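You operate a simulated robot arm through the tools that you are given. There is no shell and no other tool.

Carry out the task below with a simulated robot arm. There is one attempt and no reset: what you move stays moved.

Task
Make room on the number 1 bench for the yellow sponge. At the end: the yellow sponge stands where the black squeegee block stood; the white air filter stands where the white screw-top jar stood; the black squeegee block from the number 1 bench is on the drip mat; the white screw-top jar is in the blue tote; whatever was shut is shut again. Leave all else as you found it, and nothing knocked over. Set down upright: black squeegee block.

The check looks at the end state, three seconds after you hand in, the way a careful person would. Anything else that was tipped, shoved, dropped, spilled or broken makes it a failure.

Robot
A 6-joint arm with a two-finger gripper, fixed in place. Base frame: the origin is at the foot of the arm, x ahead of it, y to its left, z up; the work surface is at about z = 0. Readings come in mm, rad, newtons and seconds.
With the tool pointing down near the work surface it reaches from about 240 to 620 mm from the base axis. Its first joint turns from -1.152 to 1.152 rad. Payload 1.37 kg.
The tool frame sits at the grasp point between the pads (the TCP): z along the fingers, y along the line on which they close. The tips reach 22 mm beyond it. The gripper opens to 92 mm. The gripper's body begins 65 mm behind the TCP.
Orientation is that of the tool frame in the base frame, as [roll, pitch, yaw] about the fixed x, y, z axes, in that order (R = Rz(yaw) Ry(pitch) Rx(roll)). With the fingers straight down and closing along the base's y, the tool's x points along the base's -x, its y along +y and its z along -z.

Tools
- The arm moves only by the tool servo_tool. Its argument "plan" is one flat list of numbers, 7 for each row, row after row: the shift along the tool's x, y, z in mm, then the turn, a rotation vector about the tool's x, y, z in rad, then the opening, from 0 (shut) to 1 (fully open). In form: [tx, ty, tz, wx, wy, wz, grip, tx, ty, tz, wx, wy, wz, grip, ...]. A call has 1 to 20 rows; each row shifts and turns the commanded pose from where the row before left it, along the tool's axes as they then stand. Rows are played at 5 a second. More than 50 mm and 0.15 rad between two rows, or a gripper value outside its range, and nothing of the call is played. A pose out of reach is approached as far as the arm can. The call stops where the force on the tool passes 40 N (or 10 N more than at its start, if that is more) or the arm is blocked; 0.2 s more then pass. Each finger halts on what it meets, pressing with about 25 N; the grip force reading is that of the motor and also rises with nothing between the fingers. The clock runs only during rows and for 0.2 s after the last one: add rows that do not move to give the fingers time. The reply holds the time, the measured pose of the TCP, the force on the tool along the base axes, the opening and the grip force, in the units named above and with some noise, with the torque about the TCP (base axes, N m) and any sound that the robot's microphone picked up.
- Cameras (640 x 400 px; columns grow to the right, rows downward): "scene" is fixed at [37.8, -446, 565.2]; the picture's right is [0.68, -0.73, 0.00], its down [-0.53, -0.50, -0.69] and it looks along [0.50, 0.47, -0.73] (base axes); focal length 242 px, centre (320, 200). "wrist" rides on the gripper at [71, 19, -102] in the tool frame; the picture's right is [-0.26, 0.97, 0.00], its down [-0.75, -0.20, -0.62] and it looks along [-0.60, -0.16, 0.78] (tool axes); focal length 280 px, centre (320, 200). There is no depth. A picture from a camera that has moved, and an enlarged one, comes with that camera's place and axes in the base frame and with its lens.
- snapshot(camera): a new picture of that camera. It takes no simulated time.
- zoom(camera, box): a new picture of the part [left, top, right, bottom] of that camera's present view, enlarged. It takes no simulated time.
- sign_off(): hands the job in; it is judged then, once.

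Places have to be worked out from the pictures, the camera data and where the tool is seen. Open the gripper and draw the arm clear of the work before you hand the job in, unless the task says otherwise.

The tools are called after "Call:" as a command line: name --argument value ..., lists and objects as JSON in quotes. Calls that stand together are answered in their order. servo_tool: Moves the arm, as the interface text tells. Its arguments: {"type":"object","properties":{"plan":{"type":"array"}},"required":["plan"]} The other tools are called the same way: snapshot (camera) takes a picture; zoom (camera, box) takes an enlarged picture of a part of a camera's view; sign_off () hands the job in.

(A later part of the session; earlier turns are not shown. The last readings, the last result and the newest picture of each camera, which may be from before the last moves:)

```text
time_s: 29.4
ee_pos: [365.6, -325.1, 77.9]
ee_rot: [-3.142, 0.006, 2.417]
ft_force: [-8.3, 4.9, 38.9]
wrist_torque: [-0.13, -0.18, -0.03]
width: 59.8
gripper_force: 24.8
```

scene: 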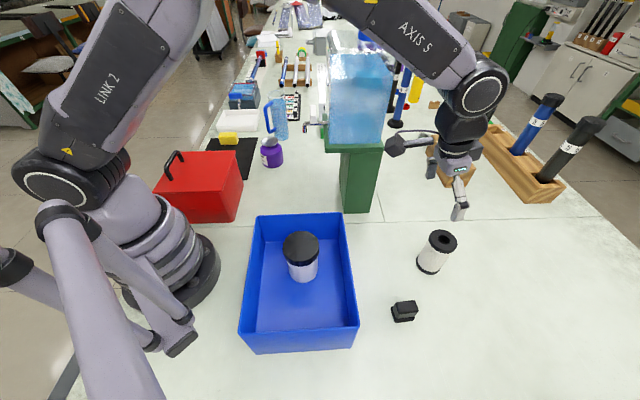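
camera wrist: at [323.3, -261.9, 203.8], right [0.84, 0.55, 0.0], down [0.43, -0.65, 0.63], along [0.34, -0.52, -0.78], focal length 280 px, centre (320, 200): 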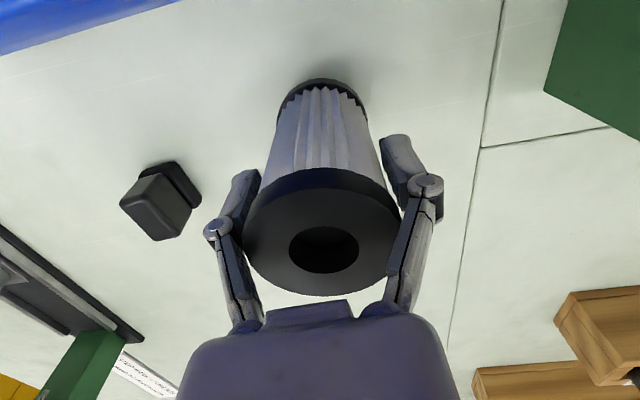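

The filter is now standing on the bench (contact at z≈78). I back off about 2.5 mm to relieve the force.

Call:
servo_tool --plan '[0, 0, -1.5, 0, 0, 0, 0, 0, 0, -1, 0, 0, 0, 0, 0, 0, 0, 0, 0, 0, 0]'

Call:
snapshot --camera "wrist"

Call:
zoom --camera "scene" --box '[340, 220, 420, 290]'

```text
time_s: 30.2
ee_pos: [364.5, -324.2, 77.6]
ee_rot: [-3.141, 0.004, 2.416]
ft_force: [3.5, -4.0, 11.2]
wrist_torque: [-0.44, -0.6, -0.04]
width: 59.8
gripper_force: 25.3
```

```text
taken
camera wrist: at [323.2, -262.7, 180.0], right [0.84, 0.55, 0.0], down [0.43, -0.65, 0.63], along [0.34, -0.52, -0.78], focal length 280 px, centre (320, 200)
```

wrist: 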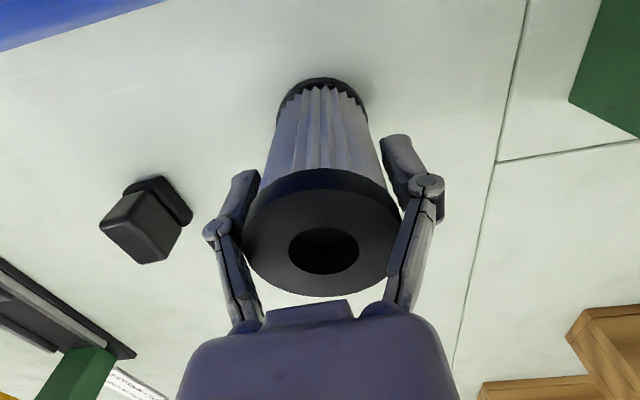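

```text
5.71 times, centred on (380, 255) of scene
camera zoom: at [37.8, -446.0, 565.3], right [0.68, -0.73, 0.0], down [-0.53, -0.5, -0.69], along [0.5, 0.47, -0.73], focal length 1380 px, centre (-23, -114)
```

zoom: 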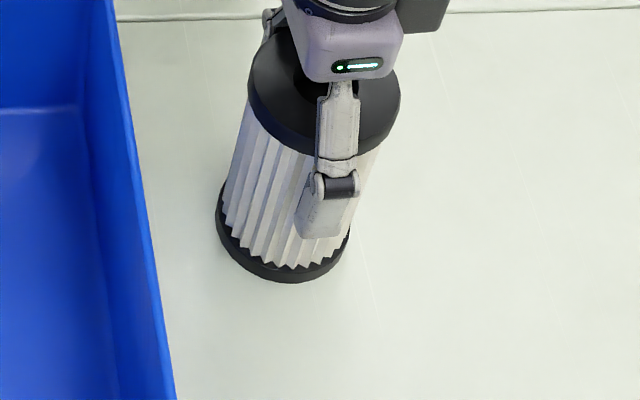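

Force is down to 11 N and the filter looks upright, so I open the gripper.

Call:
servo_tool --plan '[0, 0, 0, 0, 0, 0, 0.68, 0, 0, 0, 0, 0, 0, 0.75, 0, 0, 0, 0, 0, 0, 1, 0, 0, 0, 0, 0, 0, 1, 0, 0, 0, 0, 0, 0, 1]'

Call:
snapshot --camera "wrist"

Call:
zoom --camera "scene" --box '[340, 200, 420, 290]'

```text
time_s: 31.4
ee_pos: [365.3, -323.7, 76.8]
ee_rot: [-3.141, 0.002, 2.416]
ft_force: [0.1, -0.3, -1.0]
wrist_torque: [-0.01, 0.0, 0.01]
width: 92.0
gripper_force: 0.2
```

```text
taken
camera wrist: at [323.0, -262.7, 180.1], right [0.84, 0.55, 0.0], down [0.43, -0.65, 0.63], along [0.34, -0.52, -0.78], focal length 280 px, centre (320, 200)
```

wrist: 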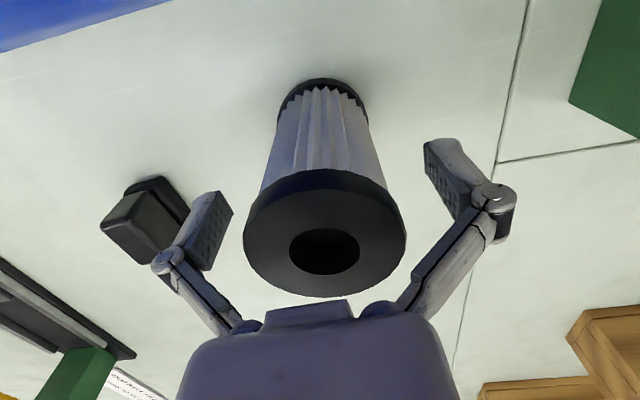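

```text
4.44 times, centred on (380, 245) of scene
camera zoom: at [37.8, -446.0, 565.2], right [0.68, -0.73, 0.0], down [-0.53, -0.5, -0.69], along [0.5, 0.47, -0.73], focal length 1073 px, centre (53, 0)
```

zoom: 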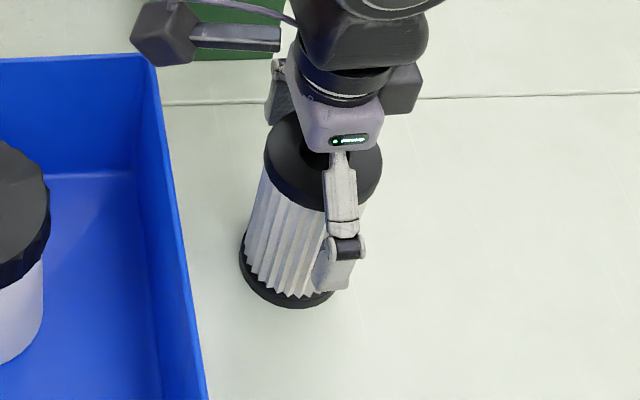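

The filter stands upright on the jar's old spot. I rise straight up clear of it and move over the black block for a closer look.

Call:
servo_tool --plan '[0, 0, -20, 0, 0, 0, 1, 0, 0, -35, 0, 0, 0, 1, 0, 0, -35, 0, 0, 0, 1, 0, 0, -40, 0, 0, 0, 1, -9, -35.7, 0, 0, 0, 0, 1, -9, -35.7, 0, 0, 0, 0, 1, -9, -35.7, 0, 0, 0, 0, 1, -8, -35.7, 0, 0, 0, 0, 1, 0, 0, 0, 0, 0, -0.08, 1, 0, 0, 0, 0, 0, 0, 1]'

Call:
snapshot --camera "wrist"

Call:
snapshot --camera "scene"

```text
time_s: 33.6
ee_pos: [296.7, -452.8, 207.0]
ee_rot: [-3.14, 0.001, 2.498]
ft_force: [1.1, -0.3, 1.1]
wrist_torque: [-0.02, -0.01, 0.02]
width: 91.8
gripper_force: 0.0
```

```text
taken
camera wrist: at [249.2, -396.0, 310.4], right [0.79, 0.61, 0.0], down [0.48, -0.62, 0.63], along [0.38, -0.49, -0.78], focal length 280 px, centre (320, 200)
```

wrist: 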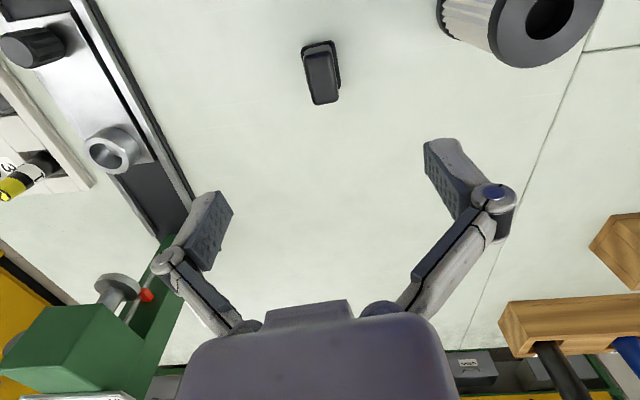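

```text
taken
```

scene: 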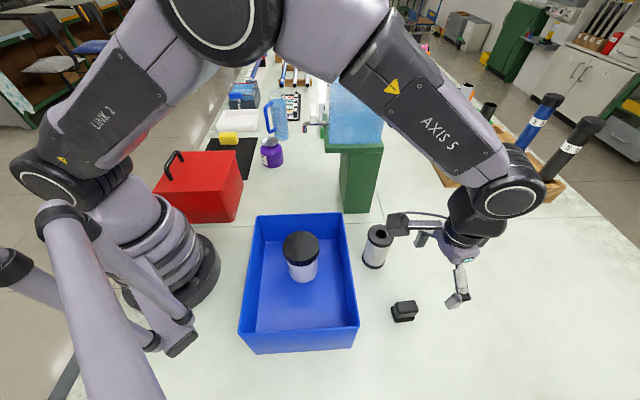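

I zoom in on the block to get its exact position and orientation.

Call:
zoom --camera "wrist" --box '[260, 20, 388, 120]'

Call:
zoom --camera "scene" --box '[370, 280, 440, 335]'

```text
4.00 times, centred on (324, 70) of wrist
camera zoom: at [249.2, -396.0, 310.4], right [0.79, 0.61, 0.0], down [0.48, -0.62, 0.63], along [0.38, -0.49, -0.78], focal length 1122 px, centre (304, 720)
```

zoom: 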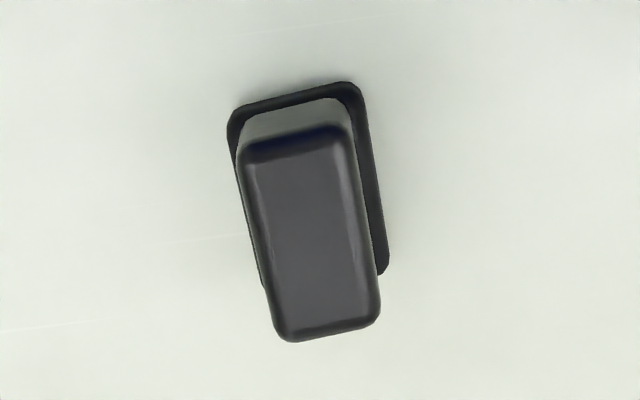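

```text
7.27 times, centred on (405, 308) of scene
camera zoom: at [37.8, -446.0, 565.2], right [0.68, -0.73, 0.0], down [-0.53, -0.5, -0.69], along [0.5, 0.47, -0.73], focal length 1756 px, centre (-298, -582)
```

zoom: 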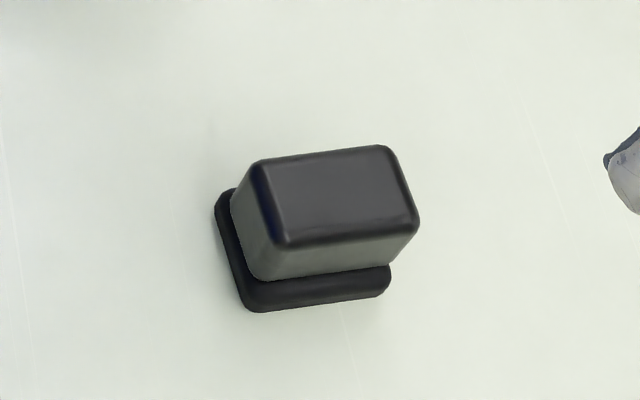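

The block's top centre is about (295,-452) with its long axis at −0.70 rad, 25–28 mm wide. I align the tool with that and lower to z≈95 for a check.

Call:
servo_tool --plan '[0, 0, 0, 0, 0, 0.056, 1, 1.7, -0.6, 30, 0, 0, 0, 1, 0, 0, 40, 0, 0, 0, 1, 0, 0, 40, 0, 0, 0, 1, 0, 0, 0, 0, 0, 0, 1]'

Call:
snapshot --camera "wrist"

Call:
zoom --camera "scene" --box '[350, 240, 480, 340]'

```text
time_s: 34.8
ee_pos: [294.6, -452.8, 97.2]
ee_rot: [-3.142, 0.001, 2.438]
ft_force: [0.5, -0.2, 0.4]
wrist_torque: [-0.01, 0.02, 0.01]
width: 92.1
gripper_force: 0.0
```

```text
taken
camera wrist: at [250.7, -393.6, 200.1], right [0.82, 0.57, 0.0], down [0.44, -0.64, 0.63], along [0.36, -0.52, -0.78], focal length 280 px, centre (320, 200)
```

wrist: 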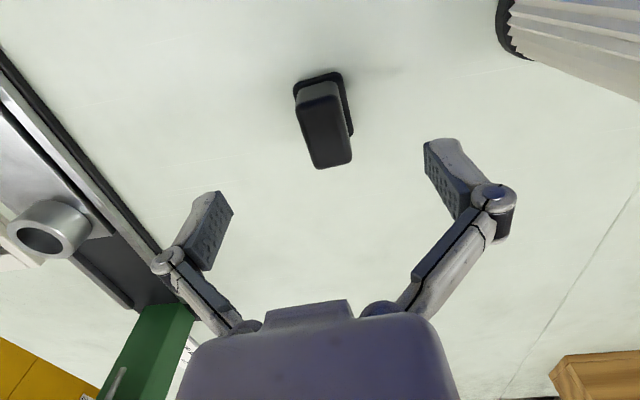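

```text
4.00 times, centred on (415, 290) of scene
camera zoom: at [37.8, -446.0, 565.2], right [0.68, -0.73, 0.0], down [-0.53, -0.5, -0.69], along [0.5, 0.47, -0.73], focal length 966 px, centre (-60, -160)
```

zoom: 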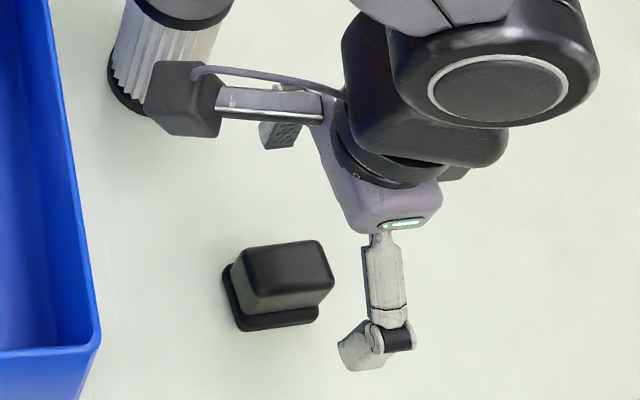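

The block's top is at about (295.2,-453.4), within 1 mm of the TCP. I lower to z≈42, leaving the tips above the block's base plate.

Call:
servo_tool --plan '[0, 0, 20, 0, 0, 0, 1, 0, 0, 15, 0, 0, 0, 1, 0, 0, 12, 0, 0, 0, 1, 0, 0, 8, 0, 0, 0, 1, 0, 0, 0, 0, 0, 0, 1]'

Call:
snapshot --camera "wrist"

Call:
zoom --camera "scene" --box '[350, 240, 480, 340]'

```text
time_s: 36.0
ee_pos: [294.6, -454.0, 42.4]
ee_rot: [-3.141, 0.002, 2.439]
ft_force: [1.1, 0.5, 0.8]
wrist_torque: [0.01, 0.0, 0.01]
width: 92.2
gripper_force: 0.0
```

```text
taken
camera wrist: at [250.9, -393.2, 145.6], right [0.82, 0.57, 0.0], down [0.44, -0.64, 0.63], along [0.36, -0.52, -0.78], focal length 280 px, centre (320, 200)
```

wrist: 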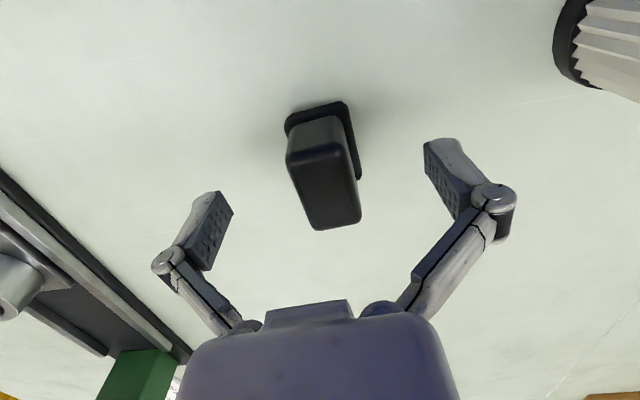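

```text
4.00 times, centred on (415, 290) of scene
camera zoom: at [37.8, -446.0, 565.2], right [0.68, -0.73, 0.0], down [-0.53, -0.5, -0.69], along [0.5, 0.47, -0.73], focal length 966 px, centre (-60, -160)
```

zoom: 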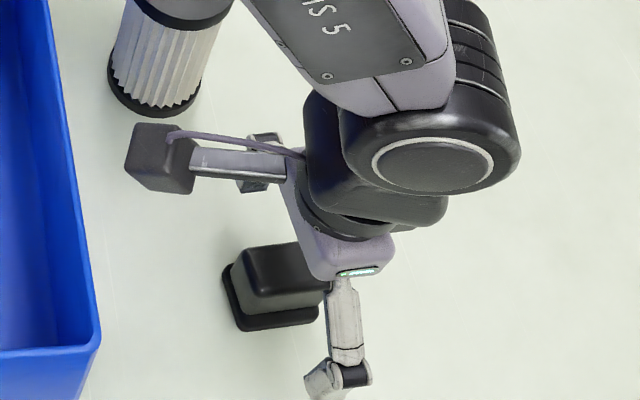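

The block is aligned with the pads. I close the gripper.

Call:
servo_tool --plan '[0, 0, 0, 0, 0, 0, 0.5, 0, 0, 0, 0, 0, 0, 0.2, 0, 0, 0, 0, 0, 0, 0, 0, 0, 0, 0, 0, 0, 0, 0, 0, 0, 0, 0, 0, 0, 0, 0, 0, 0, 0, 0, 0]'

Call:
snapshot --camera "wrist"

Call:
zoom --camera "scene" --box '[370, 270, 450, 335]'

```text
time_s: 37.4
ee_pos: [293.8, -453.9, 42.0]
ee_rot: [3.141, 0.0, 2.439]
ft_force: [0.6, 0.1, 1.8]
wrist_torque: [0.07, -0.04, -0.01]
width: 25.1
gripper_force: 25.3
```

```text
taken
camera wrist: at [250.9, -393.2, 145.7], right [0.82, 0.57, 0.0], down [0.44, -0.64, 0.63], along [0.36, -0.52, -0.78], focal length 280 px, centre (320, 200)
```

wrist: 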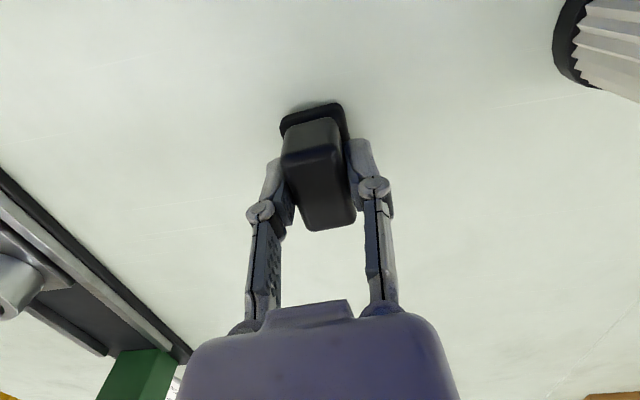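

```text
6.15 times, centred on (410, 302) of scene
camera zoom: at [37.8, -446.0, 565.3], right [0.68, -0.73, 0.0], down [-0.53, -0.5, -0.69], along [0.5, 0.47, -0.73], focal length 1486 px, centre (-234, -431)
```

zoom: 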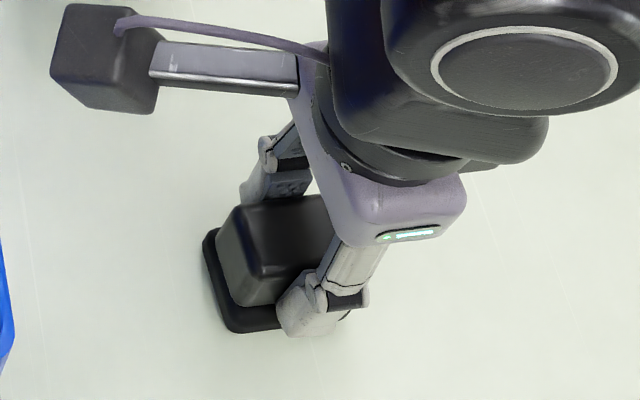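

Gripped at 25.1 mm. I lift 50 mm and check that the block hangs straight.

Call:
servo_tool --plan '[0, 0, -10, 0, 0, 0, 0, 0, 0, -20, 0, 0, 0, 0, 0, 0, -20, 0, 0, 0, 0, 0, 0, 0, 0, 0, 0, 0]'

Call:
snapshot --camera "wrist"

Call:
zoom --camera "scene" --box '[370, 230, 460, 320]'

```text
time_s: 38.4
ee_pos: [293.3, -453.3, 92.9]
ee_rot: [-3.141, 0.002, 2.44]
ft_force: [0.1, -0.2, -0.1]
wrist_torque: [0.01, -0.01, -0.01]
width: 25.1
gripper_force: 25.3
```

```text
taken
camera wrist: at [250.6, -393.2, 195.4], right [0.82, 0.57, 0.0], down [0.44, -0.64, 0.63], along [0.36, -0.52, -0.78], focal length 280 px, centre (320, 200)
```

wrist: 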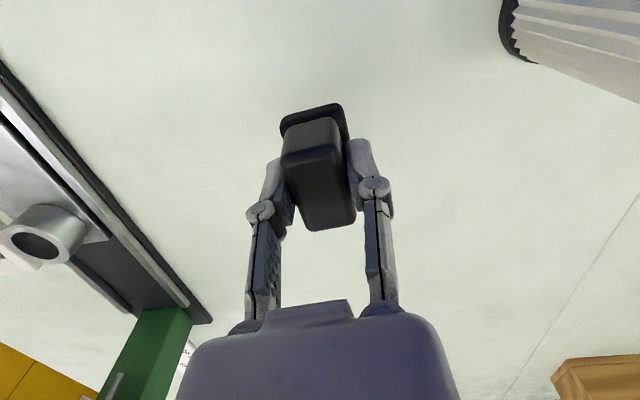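

```text
4.44 times, centred on (415, 275) of scene
camera zoom: at [37.8, -446.0, 565.2], right [0.68, -0.73, 0.0], down [-0.53, -0.5, -0.69], along [0.5, 0.47, -0.73], focal length 1073 px, centre (-102, -133)
```

zoom: 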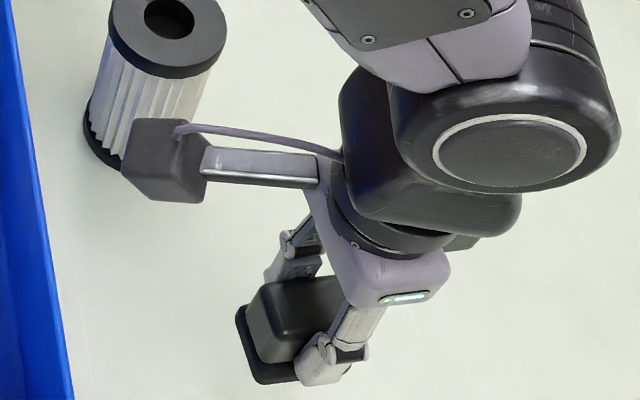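

The block is held firmly and straight. I raise to z≈309 and carry it inward, around in front of the tank at a small radius.

Call:
servo_tool --plan '[0, 0, -36, 0, 0, 0, 0, 0, 0, -36, 0, 0, 0, 0, 0, 0, -36, 0, 0, 0, 0, 0, 0, -36, 0, 0, 0, 0, 0, 0, -36, 0, 0, 0, 0, 0, 0, -36, 0, 0, 0, 0, 29.7, 27.1, 0, 0, 0, 0, 0, 29.7, 27.1, 0, 0, 0, 0, 0, 29.7, 27.1, 0, 0, 0, 0, 0, 29.7, 27.1, 0, 0, 0, 0, 0, 29.7, 27.1, 0, 0, 0, 0, 0, 29.7, 27.1, 0, 0, 0, 0, 0, 29.7, 27.1, 0, 0, 0, 0, 0, 0, 0, 0, 0, 0, -0.105, 0, 0, 0, 0, 0, 0, 0, 0]'

Call:
snapshot --camera "scene"

Call:
snapshot --camera "wrist"

```text
time_s: 41.6
ee_pos: [257.7, -173.8, 307.3]
ee_rot: [-3.141, 0.002, 2.546]
ft_force: [-0.7, 0.0, -0.9]
wrist_torque: [0.03, -0.01, 0.04]
width: 25.1
gripper_force: 24.5
```

```text
taken
```

scene: 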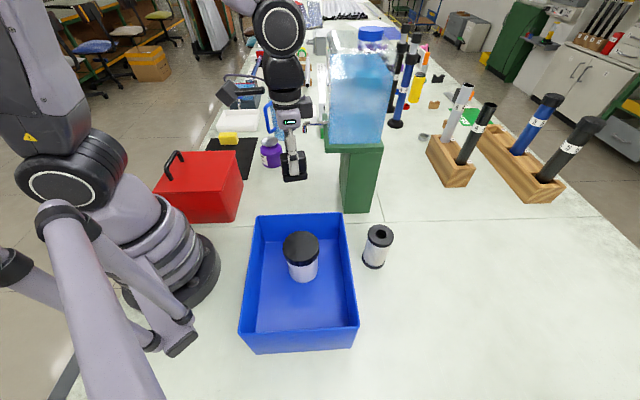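

```text
taken
camera wrist: at [207.8, -117.9, 410.8], right [0.76, 0.65, 0.0], down [0.51, -0.59, 0.63], along [0.41, -0.48, -0.78], focal length 280 px, centre (320, 200)
```

wrist: 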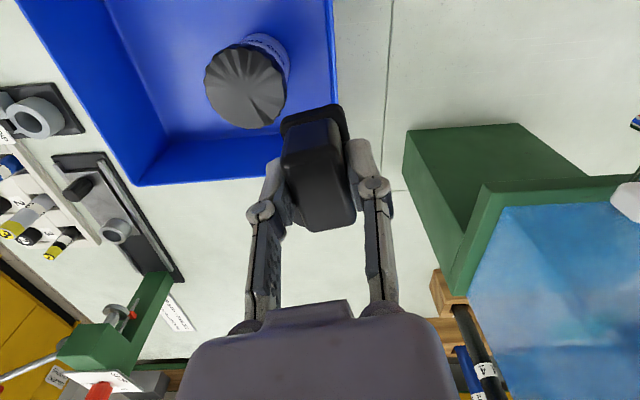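

Block secure, filter and jar upright, tank well clear. I swing around at radius 310 to the left side.

Call:
servo_tool --plan '[2.6, 40.2, 0, 0, 0, -0.13, 0, 2.6, 40.2, 0, 0, 0, -0.13, 0, 2.6, 40.2, 0, 0, 0, -0.13, 0, 2.6, 40.2, 0, 0, 0, -0.13, 0, 2.6, 40.2, 0, 0, 0, -0.13, 0, 0, 0, 0, 0, 0, 0, 0]'

Call:
snapshot --camera "scene"

Call:
snapshot --camera "wrist"

```text
time_s: 43.0
ee_pos: [310.6, 16.6, 308.5]
ee_rot: [-3.14, 0.0, -3.086]
ft_force: [-0.5, 0.6, -1.1]
wrist_torque: [0.0, -0.03, 0.03]
width: 25.2
gripper_force: 25.0
```

```text
taken
```

scene: 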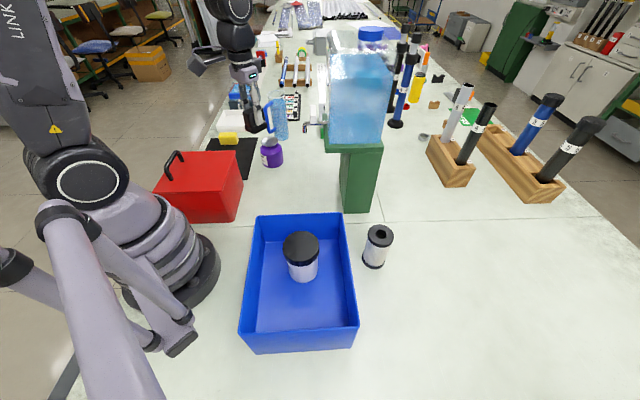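

```text
taken
camera wrist: at [237.6, 31.9, 410.2], right [0.21, 0.98, 0.0], down [0.76, -0.16, 0.63], along [0.61, -0.13, -0.78], focal length 280 px, centre (320, 200)
```

wrist: 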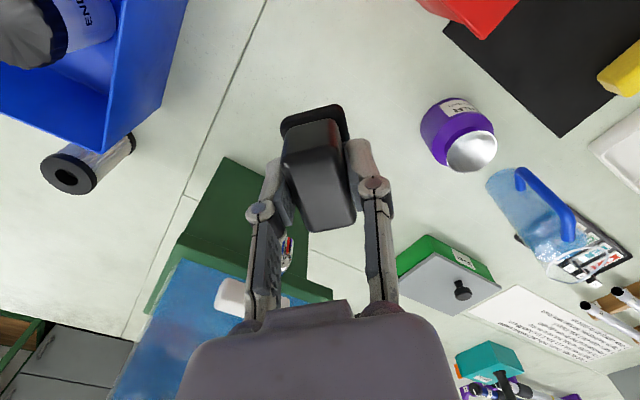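

Clear of the tap. I continue the swing, then extend out over the mat's free area at about (356,301).

Call:
servo_tool --plan '[2.6, 40.2, 0, 0, 0, -0.13, 0, 2.6, 40.2, 0, 0, 0, -0.13, 0, 2.6, 40.2, 0, 0, 0, -0.13, 0, 2.6, 40.2, 0, 0, 0, -0.13, 0, 2.6, 40.2, 0, 0, 0, -0.13, 0, -31, 0, 0, 0, 0, 0, 0, -31, 0, 0, 0, 0, 0, 0, -31, 0, 0, 0, 0, 0, 0, -31, 0, 0, 0, 0, 0, 0, -31, 0, 0, 0, 0, 0, 0, 0, 0, 0, 0, 0, 0, 0]'

Call:
snapshot --camera "scene"

Call:
snapshot --camera "wrist"

```text
time_s: 45.4
ee_pos: [356.6, 300.9, 307.6]
ee_rot: [-3.141, 0.001, -2.438]
ft_force: [0.2, -0.5, -0.7]
wrist_torque: [-0.05, 0.01, 0.0]
width: 24.9
gripper_force: 25.2
```

```text
taken
```

scene: 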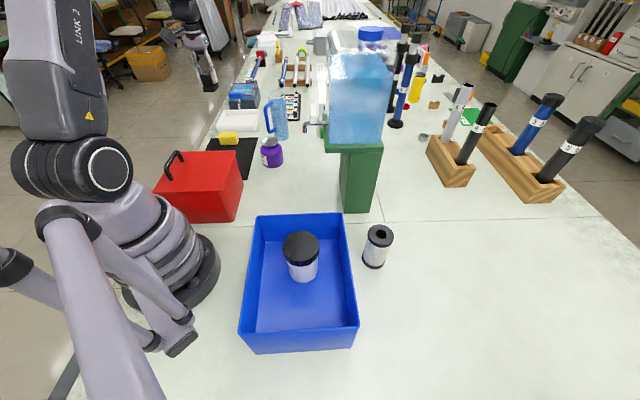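

```text
taken
camera wrist: at [288.5, 268.6, 410.6], right [-0.42, 0.91, 0.0], down [0.71, 0.33, 0.62], along [0.57, 0.26, -0.78], focal length 280 px, centre (320, 200)
```

wrist: 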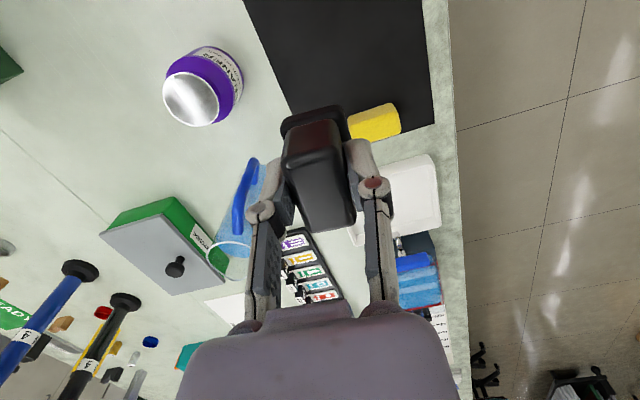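

The mat's corners check out and the block is over free mat at (356,301), well away from sponge and box. I lower to z≈62.

Call:
servo_tool --plan '[0, 0, 35, 0, 0, 0, 0, 0, 0, 35, 0, 0, 0, 0, 0, 0, 35, 0, 0, 0, 0, 0, 0, 35, 0, 0, 0, 0, 0, 0, 35, 0, 0, 0, 0, 0, 0, 35, 0, 0, 0, 0, 0, 0, 25, 0, 0, 0, 0, 0, 0, 10, 0, 0, 0, 0, 0, 0, 0, 0, 0, 0, 0]'

Call:
snapshot --camera "scene"

Call:
snapshot --camera "wrist"

```text
time_s: 47.4
ee_pos: [357.8, 301.6, 63.2]
ee_rot: [-3.14, 0.001, -2.438]
ft_force: [0.6, -0.9, -0.6]
wrist_torque: [0.02, 0.01, 0.0]
width: 24.9
gripper_force: 25.5
```

```text
taken
```

scene: 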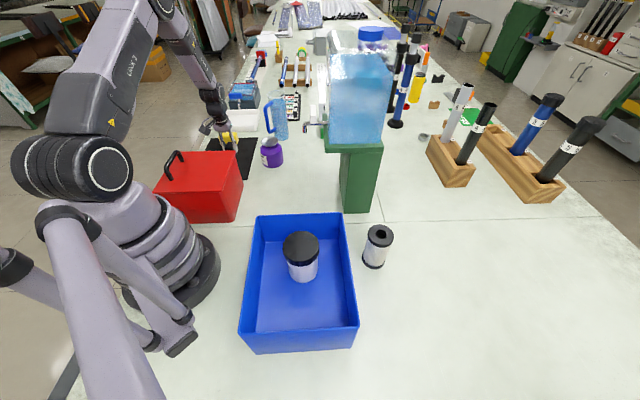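

```text
taken
camera wrist: at [288.4, 269.3, 165.6], right [-0.42, 0.91, 0.0], down [0.71, 0.33, 0.63], along [0.57, 0.26, -0.78], focal length 280 px, centre (320, 200)
```

wrist: 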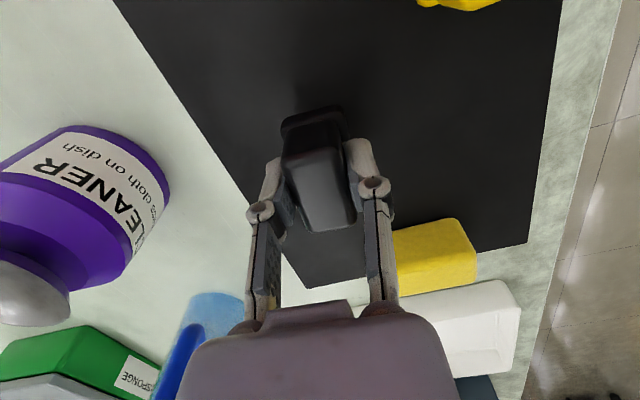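

A second yellow object shows at the mat's near end, hidden from the scene camera by the red box, and there is a green box labelled "SPONGE". I zoom in before setting anything down.

Call:
zoom --camera "wrist" --box '[370, 0, 560, 110]'

Call:
zoom --camera "wrist" --box '[0, 280, 260, 400]'

Call:
zoom --camera "wrist" --box '[370, 190, 560, 310]'

```text
3.37 times, centred on (465, 55) of wrist
camera zoom: at [288.4, 269.3, 165.6], right [-0.42, 0.91, 0.0], down [0.71, 0.33, 0.63], along [0.57, 0.26, -0.78], focal length 944 px, centre (-168, 688)
```

zoom: 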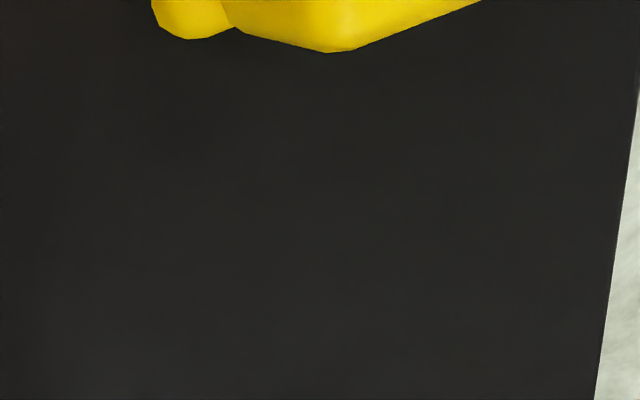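

```text
2.46 times, centred on (130, 340) of wrist
camera zoom: at [288.4, 269.3, 165.6], right [-0.42, 0.91, 0.0], down [0.71, 0.33, 0.63], along [0.57, 0.26, -0.78], focal length 690 px, centre (788, -145)
```

zoom: 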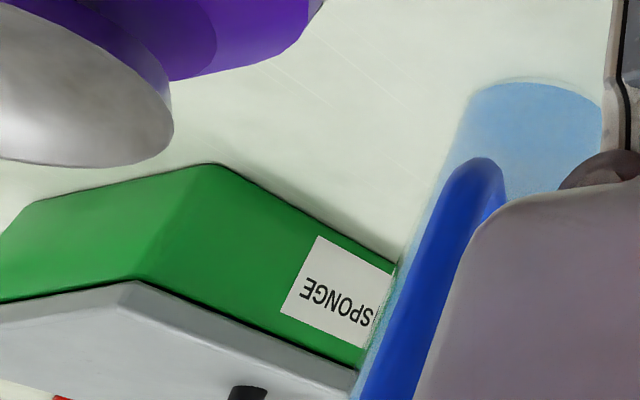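

```text
3.33 times, centred on (465, 250) of wrist
camera zoom: at [288.4, 269.3, 165.6], right [-0.42, 0.91, 0.0], down [0.71, 0.33, 0.63], along [0.57, 0.26, -0.78], focal length 935 px, centre (-163, 33)
```

zoom: 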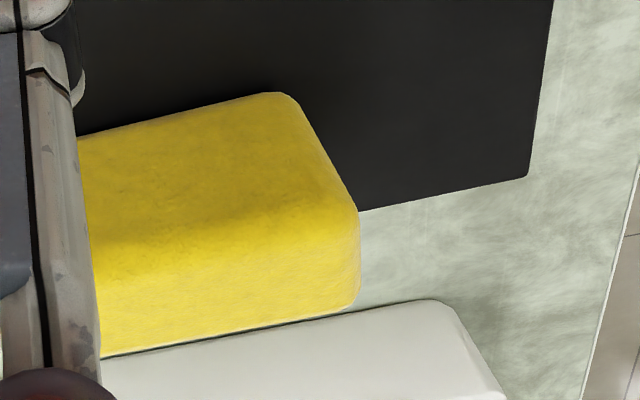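

The green "SPONGE" box is out of reach (about 750 mm away), and the object on the far end of the mat is plainly a sponge; I'll look at the other yellow thing once the gripper is free. I lower the block gently toward the mat.

Call:
servo_tool --plan '[0, 0, 9, 0, 0, 0, 0, 0, 0, 4, 0, 0, 0, 0, 0, 0, 1.5, 0, 0, 0, 0, 0, 0, 0, 0, 0, 0, 0]'

Call:
zoom --camera "wrist" --box '[230, 70, 430, 250]'

```text
time_s: 48.4
ee_pos: [354.7, 300.7, 49.4]
ee_rot: [-3.141, -0.001, -2.439]
ft_force: [-0.1, 0.0, -0.8]
wrist_torque: [0.0, -0.03, -0.01]
width: 25.1
gripper_force: 25.2
```

```text
2.22 times, centred on (330, 160) of wrist
camera zoom: at [288.0, 269.5, 151.0], right [-0.42, 0.91, 0.0], down [0.71, 0.33, 0.63], along [0.57, 0.26, -0.78], focal length 623 px, centre (298, 289)
```

zoom: 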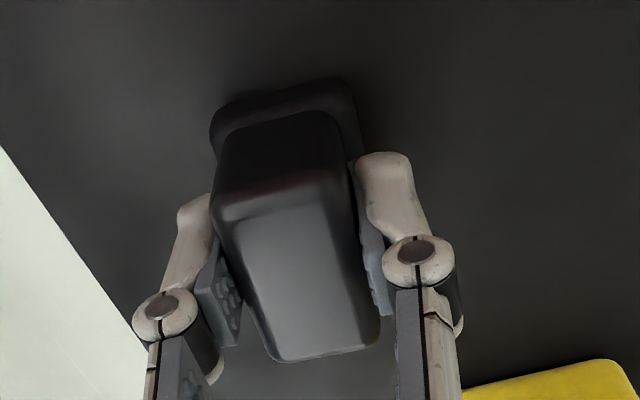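

Still hanging free at z=49. I continue in 1–1.5 mm steps, watching the force.

Call:
servo_tool --plan '[0, 0, 1.5, 0, 0, 0, 0, 0, 0, 1.5, 0, 0, 0, 0, 0, 0, 0, 0, 0, 0, 0]'

```text
time_s: 49.2
ee_pos: [355.6, 301.1, 45.5]
ee_rot: [-3.139, -0.001, -2.438]
ft_force: [-5.4, -1.9, 17.4]
wrist_torque: [-0.05, 0.13, 0.03]
width: 25.1
gripper_force: 24.2
```

Contact with the mat at z≈45.5. I relieve the press slightly and open the gripper.

Call:
servo_tool --plan '[0, 0, -0.8, 0, 0, 0, 0, 0, 0, 0, 0, 0, 0, 0, 0, 0, 0, 0, 0, 0, 0.35, 0, 0, 0, 0, 0, 0, 0.5, 0, 0, 0, 0, 0, 0, 0.7, 0, 0, 0, 0, 0, 0, 0.7]'

Call:
snapshot --camera "wrist"

Call:
zoom --camera "scene" --box '[190, 100, 290, 172]'

```text
time_s: 50.6
ee_pos: [356.4, 300.3, 46.2]
ee_rot: [3.142, -0.001, -2.438]
ft_force: [-0.2, 0.5, 0.7]
wrist_torque: [0.02, 0.02, 0.03]
width: 64.3
gripper_force: 0.0
```

```text
taken
camera wrist: at [288.1, 269.3, 148.8], right [-0.42, 0.91, 0.0], down [0.71, 0.33, 0.63], along [0.57, 0.26, -0.78], focal length 280 px, centre (320, 200)
```

wrist: 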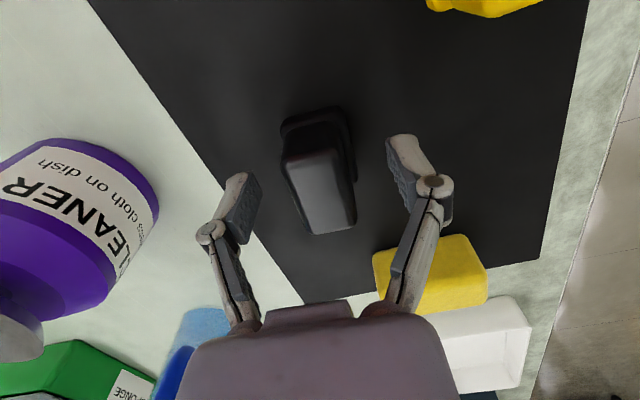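

```text
5.56 times, centred on (240, 136) of scene
camera zoom: at [37.8, -446.0, 565.2], right [0.68, -0.73, 0.0], down [-0.53, -0.5, -0.69], along [0.5, 0.47, -0.73], focal length 1342 px, centre (764, 556)
```

zoom: 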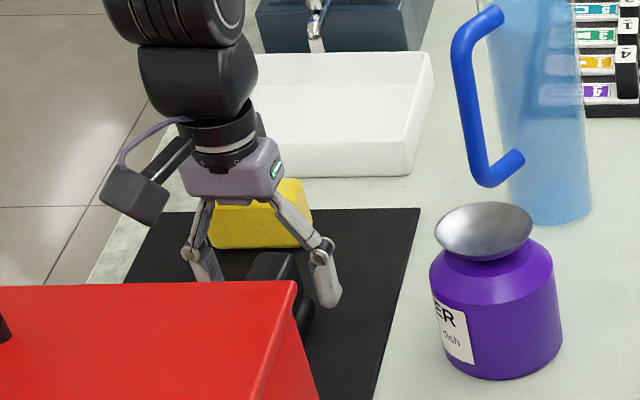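

The block stands upright on the mat. I rise straight up and pull back inward so that the wrist camera can see the whole mat, including the second yellow object.

Call:
servo_tool --plan '[0, 0, -20, 0, 0, 0, 0.7, 0, 0, -30, 0, 0, 0, 0.7, 0, 0, -40, 0, 0, 0, 1, 0, 0, -40, 0, 0, 0, 1, 0, 0, -40, 0, 0, 0, 1, 0, 0, -40, 0, 0, 0, 1, 0, 0, -40, 0, 0, 0, 1, 35, 0, 0, 0, 0, 0, 1, 35, 0, 0, 0, 0, 0, 1, 35, 0, 0, 0, 0, 0, 1, 35, 0, 0, 0, 0, 0, 1, 0, 0, 0, 0, 0, 0, 1]'

Call:
snapshot --camera "wrist"

Call:
snapshot --camera "scene"

```text
time_s: 53.2
ee_pos: [250.1, 210.6, 295.0]
ee_rot: [-3.139, 0.001, -2.437]
ft_force: [-0.1, -0.2, 0.4]
wrist_torque: [-0.01, 0.03, -0.01]
width: 92.0
gripper_force: 0.0
```

```text
taken
camera wrist: at [181.9, 179.0, 398.0], right [-0.42, 0.91, 0.0], down [0.71, 0.33, 0.63], along [0.57, 0.26, -0.78], focal length 280 px, centre (320, 200)
```

wrist: 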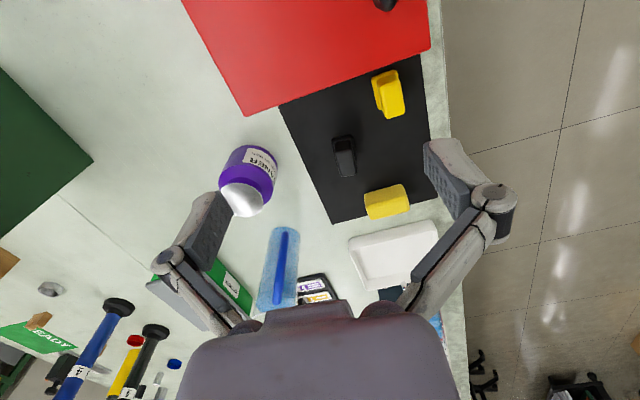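

```text
taken
```

scene: 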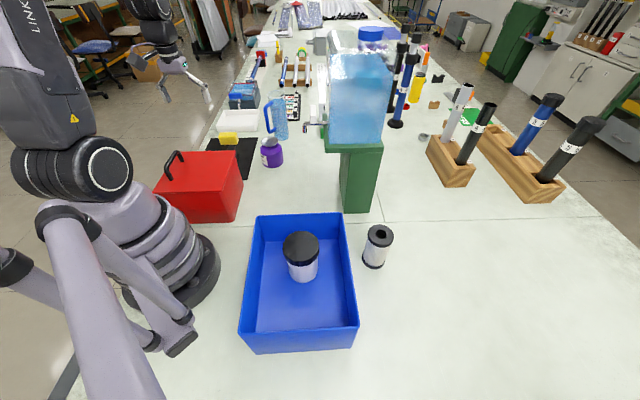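

Call:
zoom --camera "wrist" --box '[320, 50, 448, 130]'

Call:
zoom --camera "wrist" --box '[310, 150, 438, 230]'

```text
5.00 times, centred on (384, 90) of wrist
camera zoom: at [181.9, 179.0, 398.0], right [-0.42, 0.91, 0.0], down [0.71, 0.33, 0.63], along [0.57, 0.26, -0.78], focal length 1402 px, centre (0, 750)
```

zoom: 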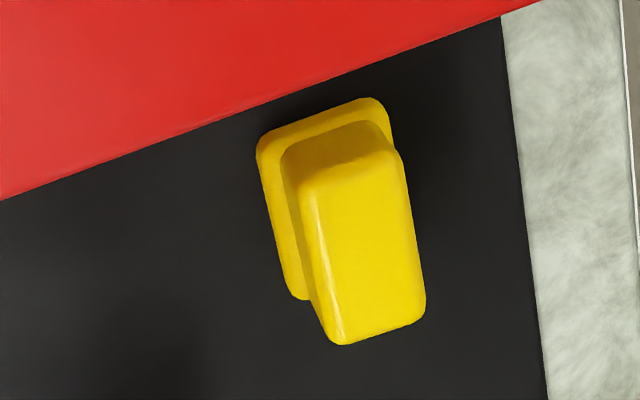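

```text
5.00 times, centred on (374, 190) of wrist
camera zoom: at [181.9, 179.0, 398.0], right [-0.42, 0.91, 0.0], down [0.71, 0.33, 0.63], along [0.57, 0.26, -0.78], focal length 1402 px, centre (50, 250)
```

zoom: 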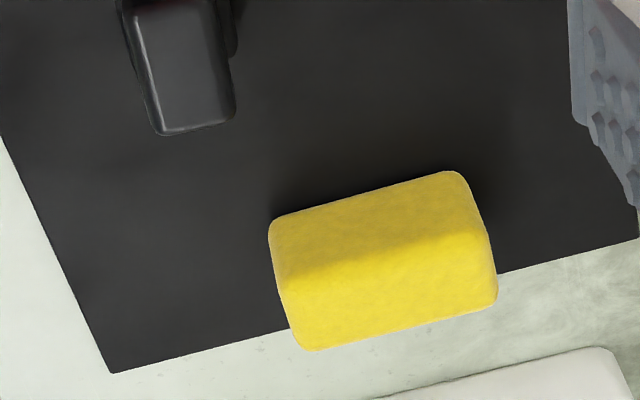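

The near-end yellow object is a yellow squeegee block (same shape as the black one), which stays put; the textured one at the far end is the sponge, centred about (416,416), roughly 75 mm long along the tangential direction. I move above it, aligned with its long axis, for a closer look.

Call:
servo_tool --plan '[0, 0, 0, 0, 0, -0.085, 1, -37.5, 3.8, 0, 0, 0, 0, 1, -37.5, 3.8, 0, 0, 0, 0, 1, -37.5, 3.8, 0, 0, 0, 0, 1, -37.5, 3.8, 0, 0, 0, 0, 1, -37.5, 3.8, 0, 0, 0, 0, 1, -37.5, 3.8, 0, 0, 0, 0, 1, -37.5, 3.8, 0, 0, 0, 0, 1, 0, 0, 40, 0, 0, 0, 1, 0, 0, 40, 0, 0, 0, 1, 0, 0, 35, 0, 0, 0, 1, 0, 0, 0, 0, 0, 0, 1]'

Call:
snapshot --camera "wrist"

Call:
zoom --camera "scene" --box '[170, 70, 310, 172]'

```text
time_s: 55.8
ee_pos: [416.0, 415.0, 179.7]
ee_rot: [-3.14, -0.002, -2.353]
ft_force: [0.4, -0.3, 0.3]
wrist_torque: [-0.02, -0.07, 0.0]
width: 92.0
gripper_force: 0.1
```

```text
taken
camera wrist: at [351.3, 377.9, 282.5], right [-0.5, 0.87, 0.0], down [0.68, 0.39, 0.62], along [0.54, 0.31, -0.78], focal length 280 px, centre (320, 200)
```

wrist: 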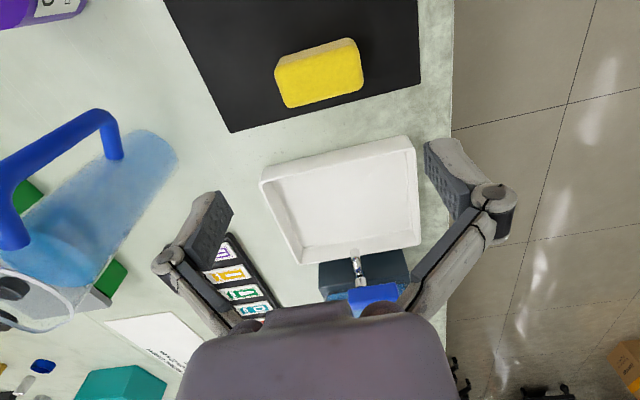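

```text
3.92 times, centred on (240, 121) of scene
camera zoom: at [37.8, -446.0, 565.2], right [0.68, -0.73, 0.0], down [-0.53, -0.5, -0.69], along [0.5, 0.47, -0.73], focal length 947 px, centre (634, 510)
```

zoom: 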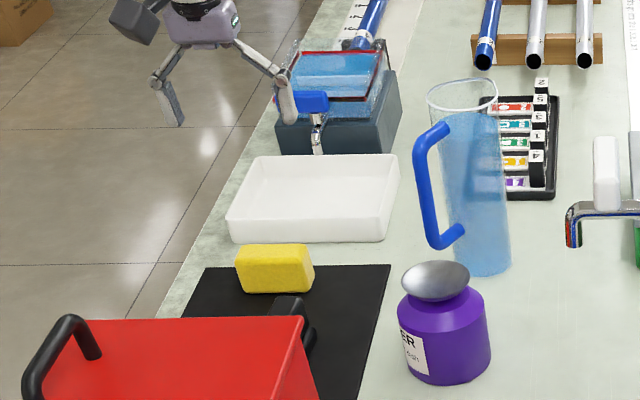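

Call:
zoom --camera "wrist" --box '[255, 25, 383, 125]'

Call:
zoom --camera "scene" --box '[200, 115, 264, 155]'

```text
4.00 times, centred on (319, 75) of wrist
camera zoom: at [351.3, 377.9, 282.5], right [-0.5, 0.87, 0.0], down [0.68, 0.39, 0.62], along [0.54, 0.31, -0.78], focal length 1122 px, centre (324, 700)
```

zoom: 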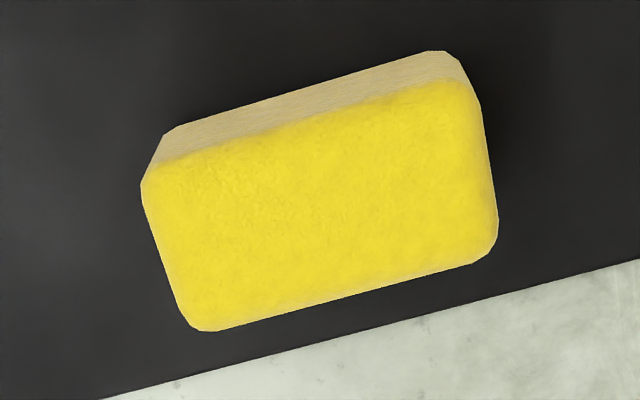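

```text
10.00 times, centred on (232, 135) of scene
camera zoom: at [37.8, -446.0, 565.2], right [0.68, -0.73, 0.0], down [-0.53, -0.5, -0.69], along [0.5, 0.47, -0.73], focal length 2415 px, centre (1200, 850)
```

zoom: 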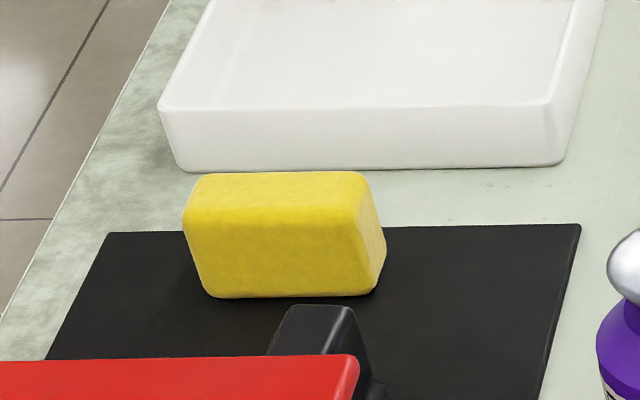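

The sponge measures about 72×36×36 mm with its centre near (408,411), so the TCP must shift about 8 mm inward. I correct, align and lower to z≈90.

Call:
servo_tool --plan '[0, 0, 0, 0, 0, 0.023, 1, 8.5, 2.7, 20, 0, 0, 0, 1, 0, 0, 35, 0, 0, 0, 1, 0, 0, 35, 0, 0, 0, 1, 0, 0, 0, 0, 0, 0, 1]'

Call:
snapshot --camera "wrist"

```text
time_s: 57.0
ee_pos: [408.1, 411.3, 90.2]
ee_rot: [-3.139, 0.001, -2.376]
ft_force: [0.5, 0.7, -0.2]
wrist_torque: [0.0, 0.01, 0.01]
width: 91.9
gripper_force: 0.0
```

```text
taken
camera wrist: at [341.3, 375.3, 193.3], right [-0.48, 0.88, 0.0], down [0.68, 0.38, 0.63], along [0.55, 0.3, -0.78], focal length 280 px, centre (320, 200)
```

wrist: 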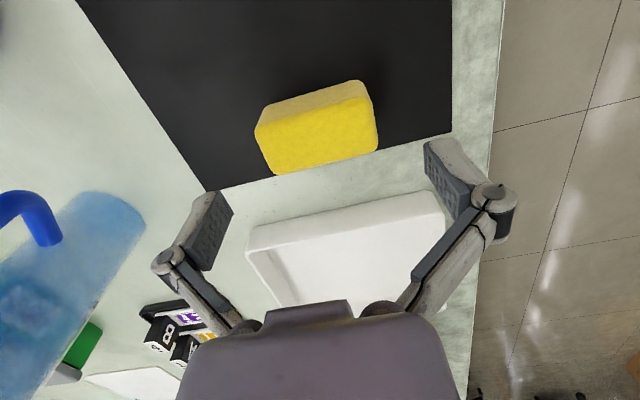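

Aligned within 2 mm and in angle. I lower to z≈31 so that the pads straddle the sponge's ends.

Call:
servo_tool --plan '[-1.4, -1, 20, 0, 0, 0, 1, 0, 0, 15, 0, 0, 0, 1, 0, 0, 14, 0, 0, 0, 1, 0, 0, 10, 0, 0, 0, 1, 0, 0, 0, 0, 0, 0, 1]'

Call:
snapshot --camera "wrist"

Call:
zoom --camera "scene" --box '[180, 90, 290, 165]'

```text
time_s: 58.2
ee_pos: [408.8, 412.4, 32.7]
ee_rot: [-3.139, 0.0, -2.376]
ft_force: [-0.4, -0.6, 0.0]
wrist_torque: [-0.01, 0.0, 0.01]
width: 92.0
gripper_force: 0.1
```

```text
taken
camera wrist: at [343.0, 376.1, 134.5], right [-0.48, 0.88, 0.0], down [0.68, 0.38, 0.63], along [0.55, 0.3, -0.78], focal length 280 px, centre (320, 200)
```

wrist: 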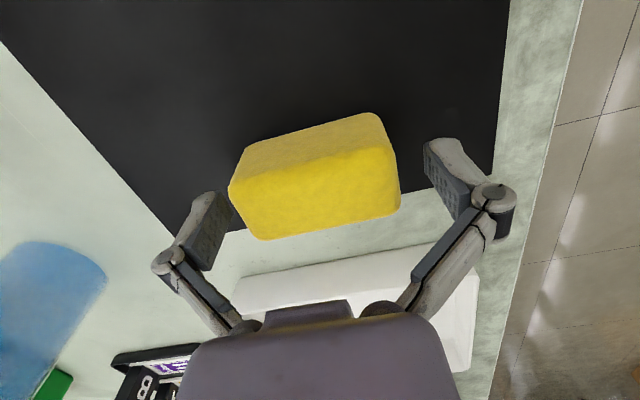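

```text
5.33 times, centred on (235, 128) of scene
camera zoom: at [37.8, -446.0, 565.2], right [0.68, -0.73, 0.0], down [-0.53, -0.5, -0.69], along [0.5, 0.47, -0.73], focal length 1288 px, centre (773, 587)
```

zoom: 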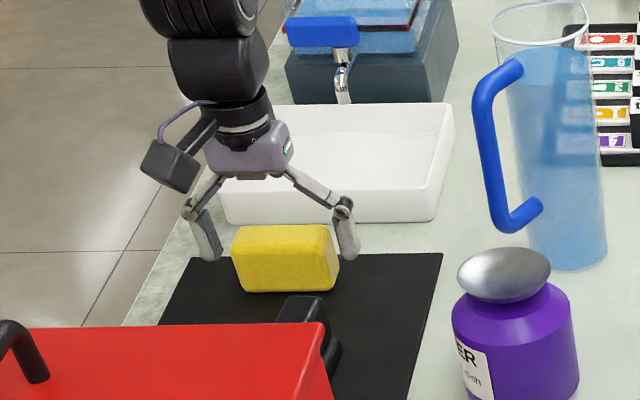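

The sponge is about 2.6 mm toward the left finger. I shift by that and close the gripper.

Call:
servo_tool --plan '[0, -2.6, 0, 0, 0, 0, 1, 0, 0, 0, 0, 0, 0, 0.7, 0, 0, 0, 0, 0, 0, 0, 0, 0, 0, 0, 0, 0, 0, 0, 0, 0, 0, 0, 0, 0, 0, 0, 0, 0, 0, 0, 0]'

Call:
snapshot --camera "wrist"

Call:
zoom --camera "scene" --box '[180, 90, 290, 165]'

```text
time_s: 59.6
ee_pos: [411.1, 410.1, 31.5]
ee_rot: [-3.139, 0.0, -2.376]
ft_force: [-2.6, 0.6, 7.0]
wrist_torque: [-0.03, 0.05, 0.01]
width: 68.9
gripper_force: 25.1
```

```text
taken
camera wrist: at [345.0, 374.4, 135.1], right [-0.48, 0.88, 0.0], down [0.68, 0.37, 0.63], along [0.55, 0.3, -0.78], focal length 280 px, centre (320, 200)
```

wrist: 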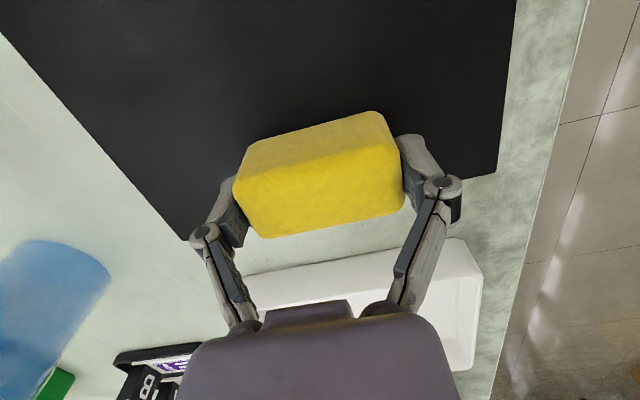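

```text
5.33 times, centred on (235, 128) of scene
camera zoom: at [37.8, -446.0, 565.2], right [0.68, -0.73, 0.0], down [-0.53, -0.5, -0.69], along [0.5, 0.47, -0.73], focal length 1288 px, centre (773, 587)
```

zoom: 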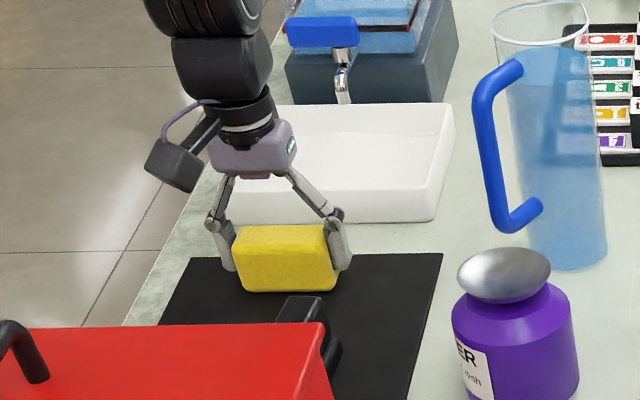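

Gripped at 68.9 mm. I lift 50 mm and check the hold.

Call:
servo_tool --plan '[0, 0, -10, 0, 0, 0, 0, 0, 0, -20, 0, 0, 0, 0, 0, 0, -20, 0, 0, 0, 0, 0, 0, 0, 0, 0, 0, 0]'

Call:
snapshot --camera "wrist"

Call:
zoom --camera "scene" --box '[180, 90, 290, 165]'

```text
time_s: 60.6
ee_pos: [412.0, 408.4, 82.9]
ee_rot: [-3.139, -0.002, -2.374]
ft_force: [0.2, 0.1, -0.2]
wrist_torque: [0.01, 0.01, 0.02]
width: 68.9
gripper_force: 25.7
```

```text
taken
camera wrist: at [345.2, 373.8, 185.3], right [-0.48, 0.88, 0.0], down [0.68, 0.38, 0.62], along [0.55, 0.3, -0.78], focal length 280 px, centre (320, 200)
```

wrist: 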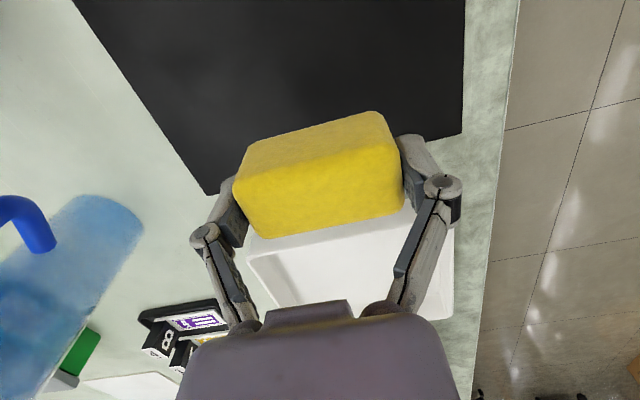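

```text
5.33 times, centred on (235, 128) of scene
camera zoom: at [37.8, -446.0, 565.3], right [0.68, -0.73, 0.0], down [-0.53, -0.5, -0.69], along [0.5, 0.47, -0.73], focal length 1288 px, centre (773, 587)
```

zoom: 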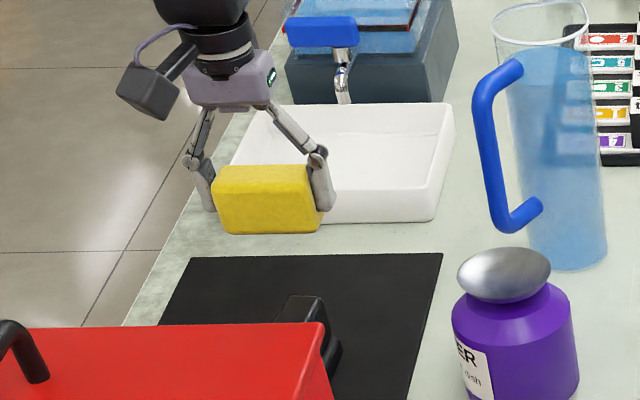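

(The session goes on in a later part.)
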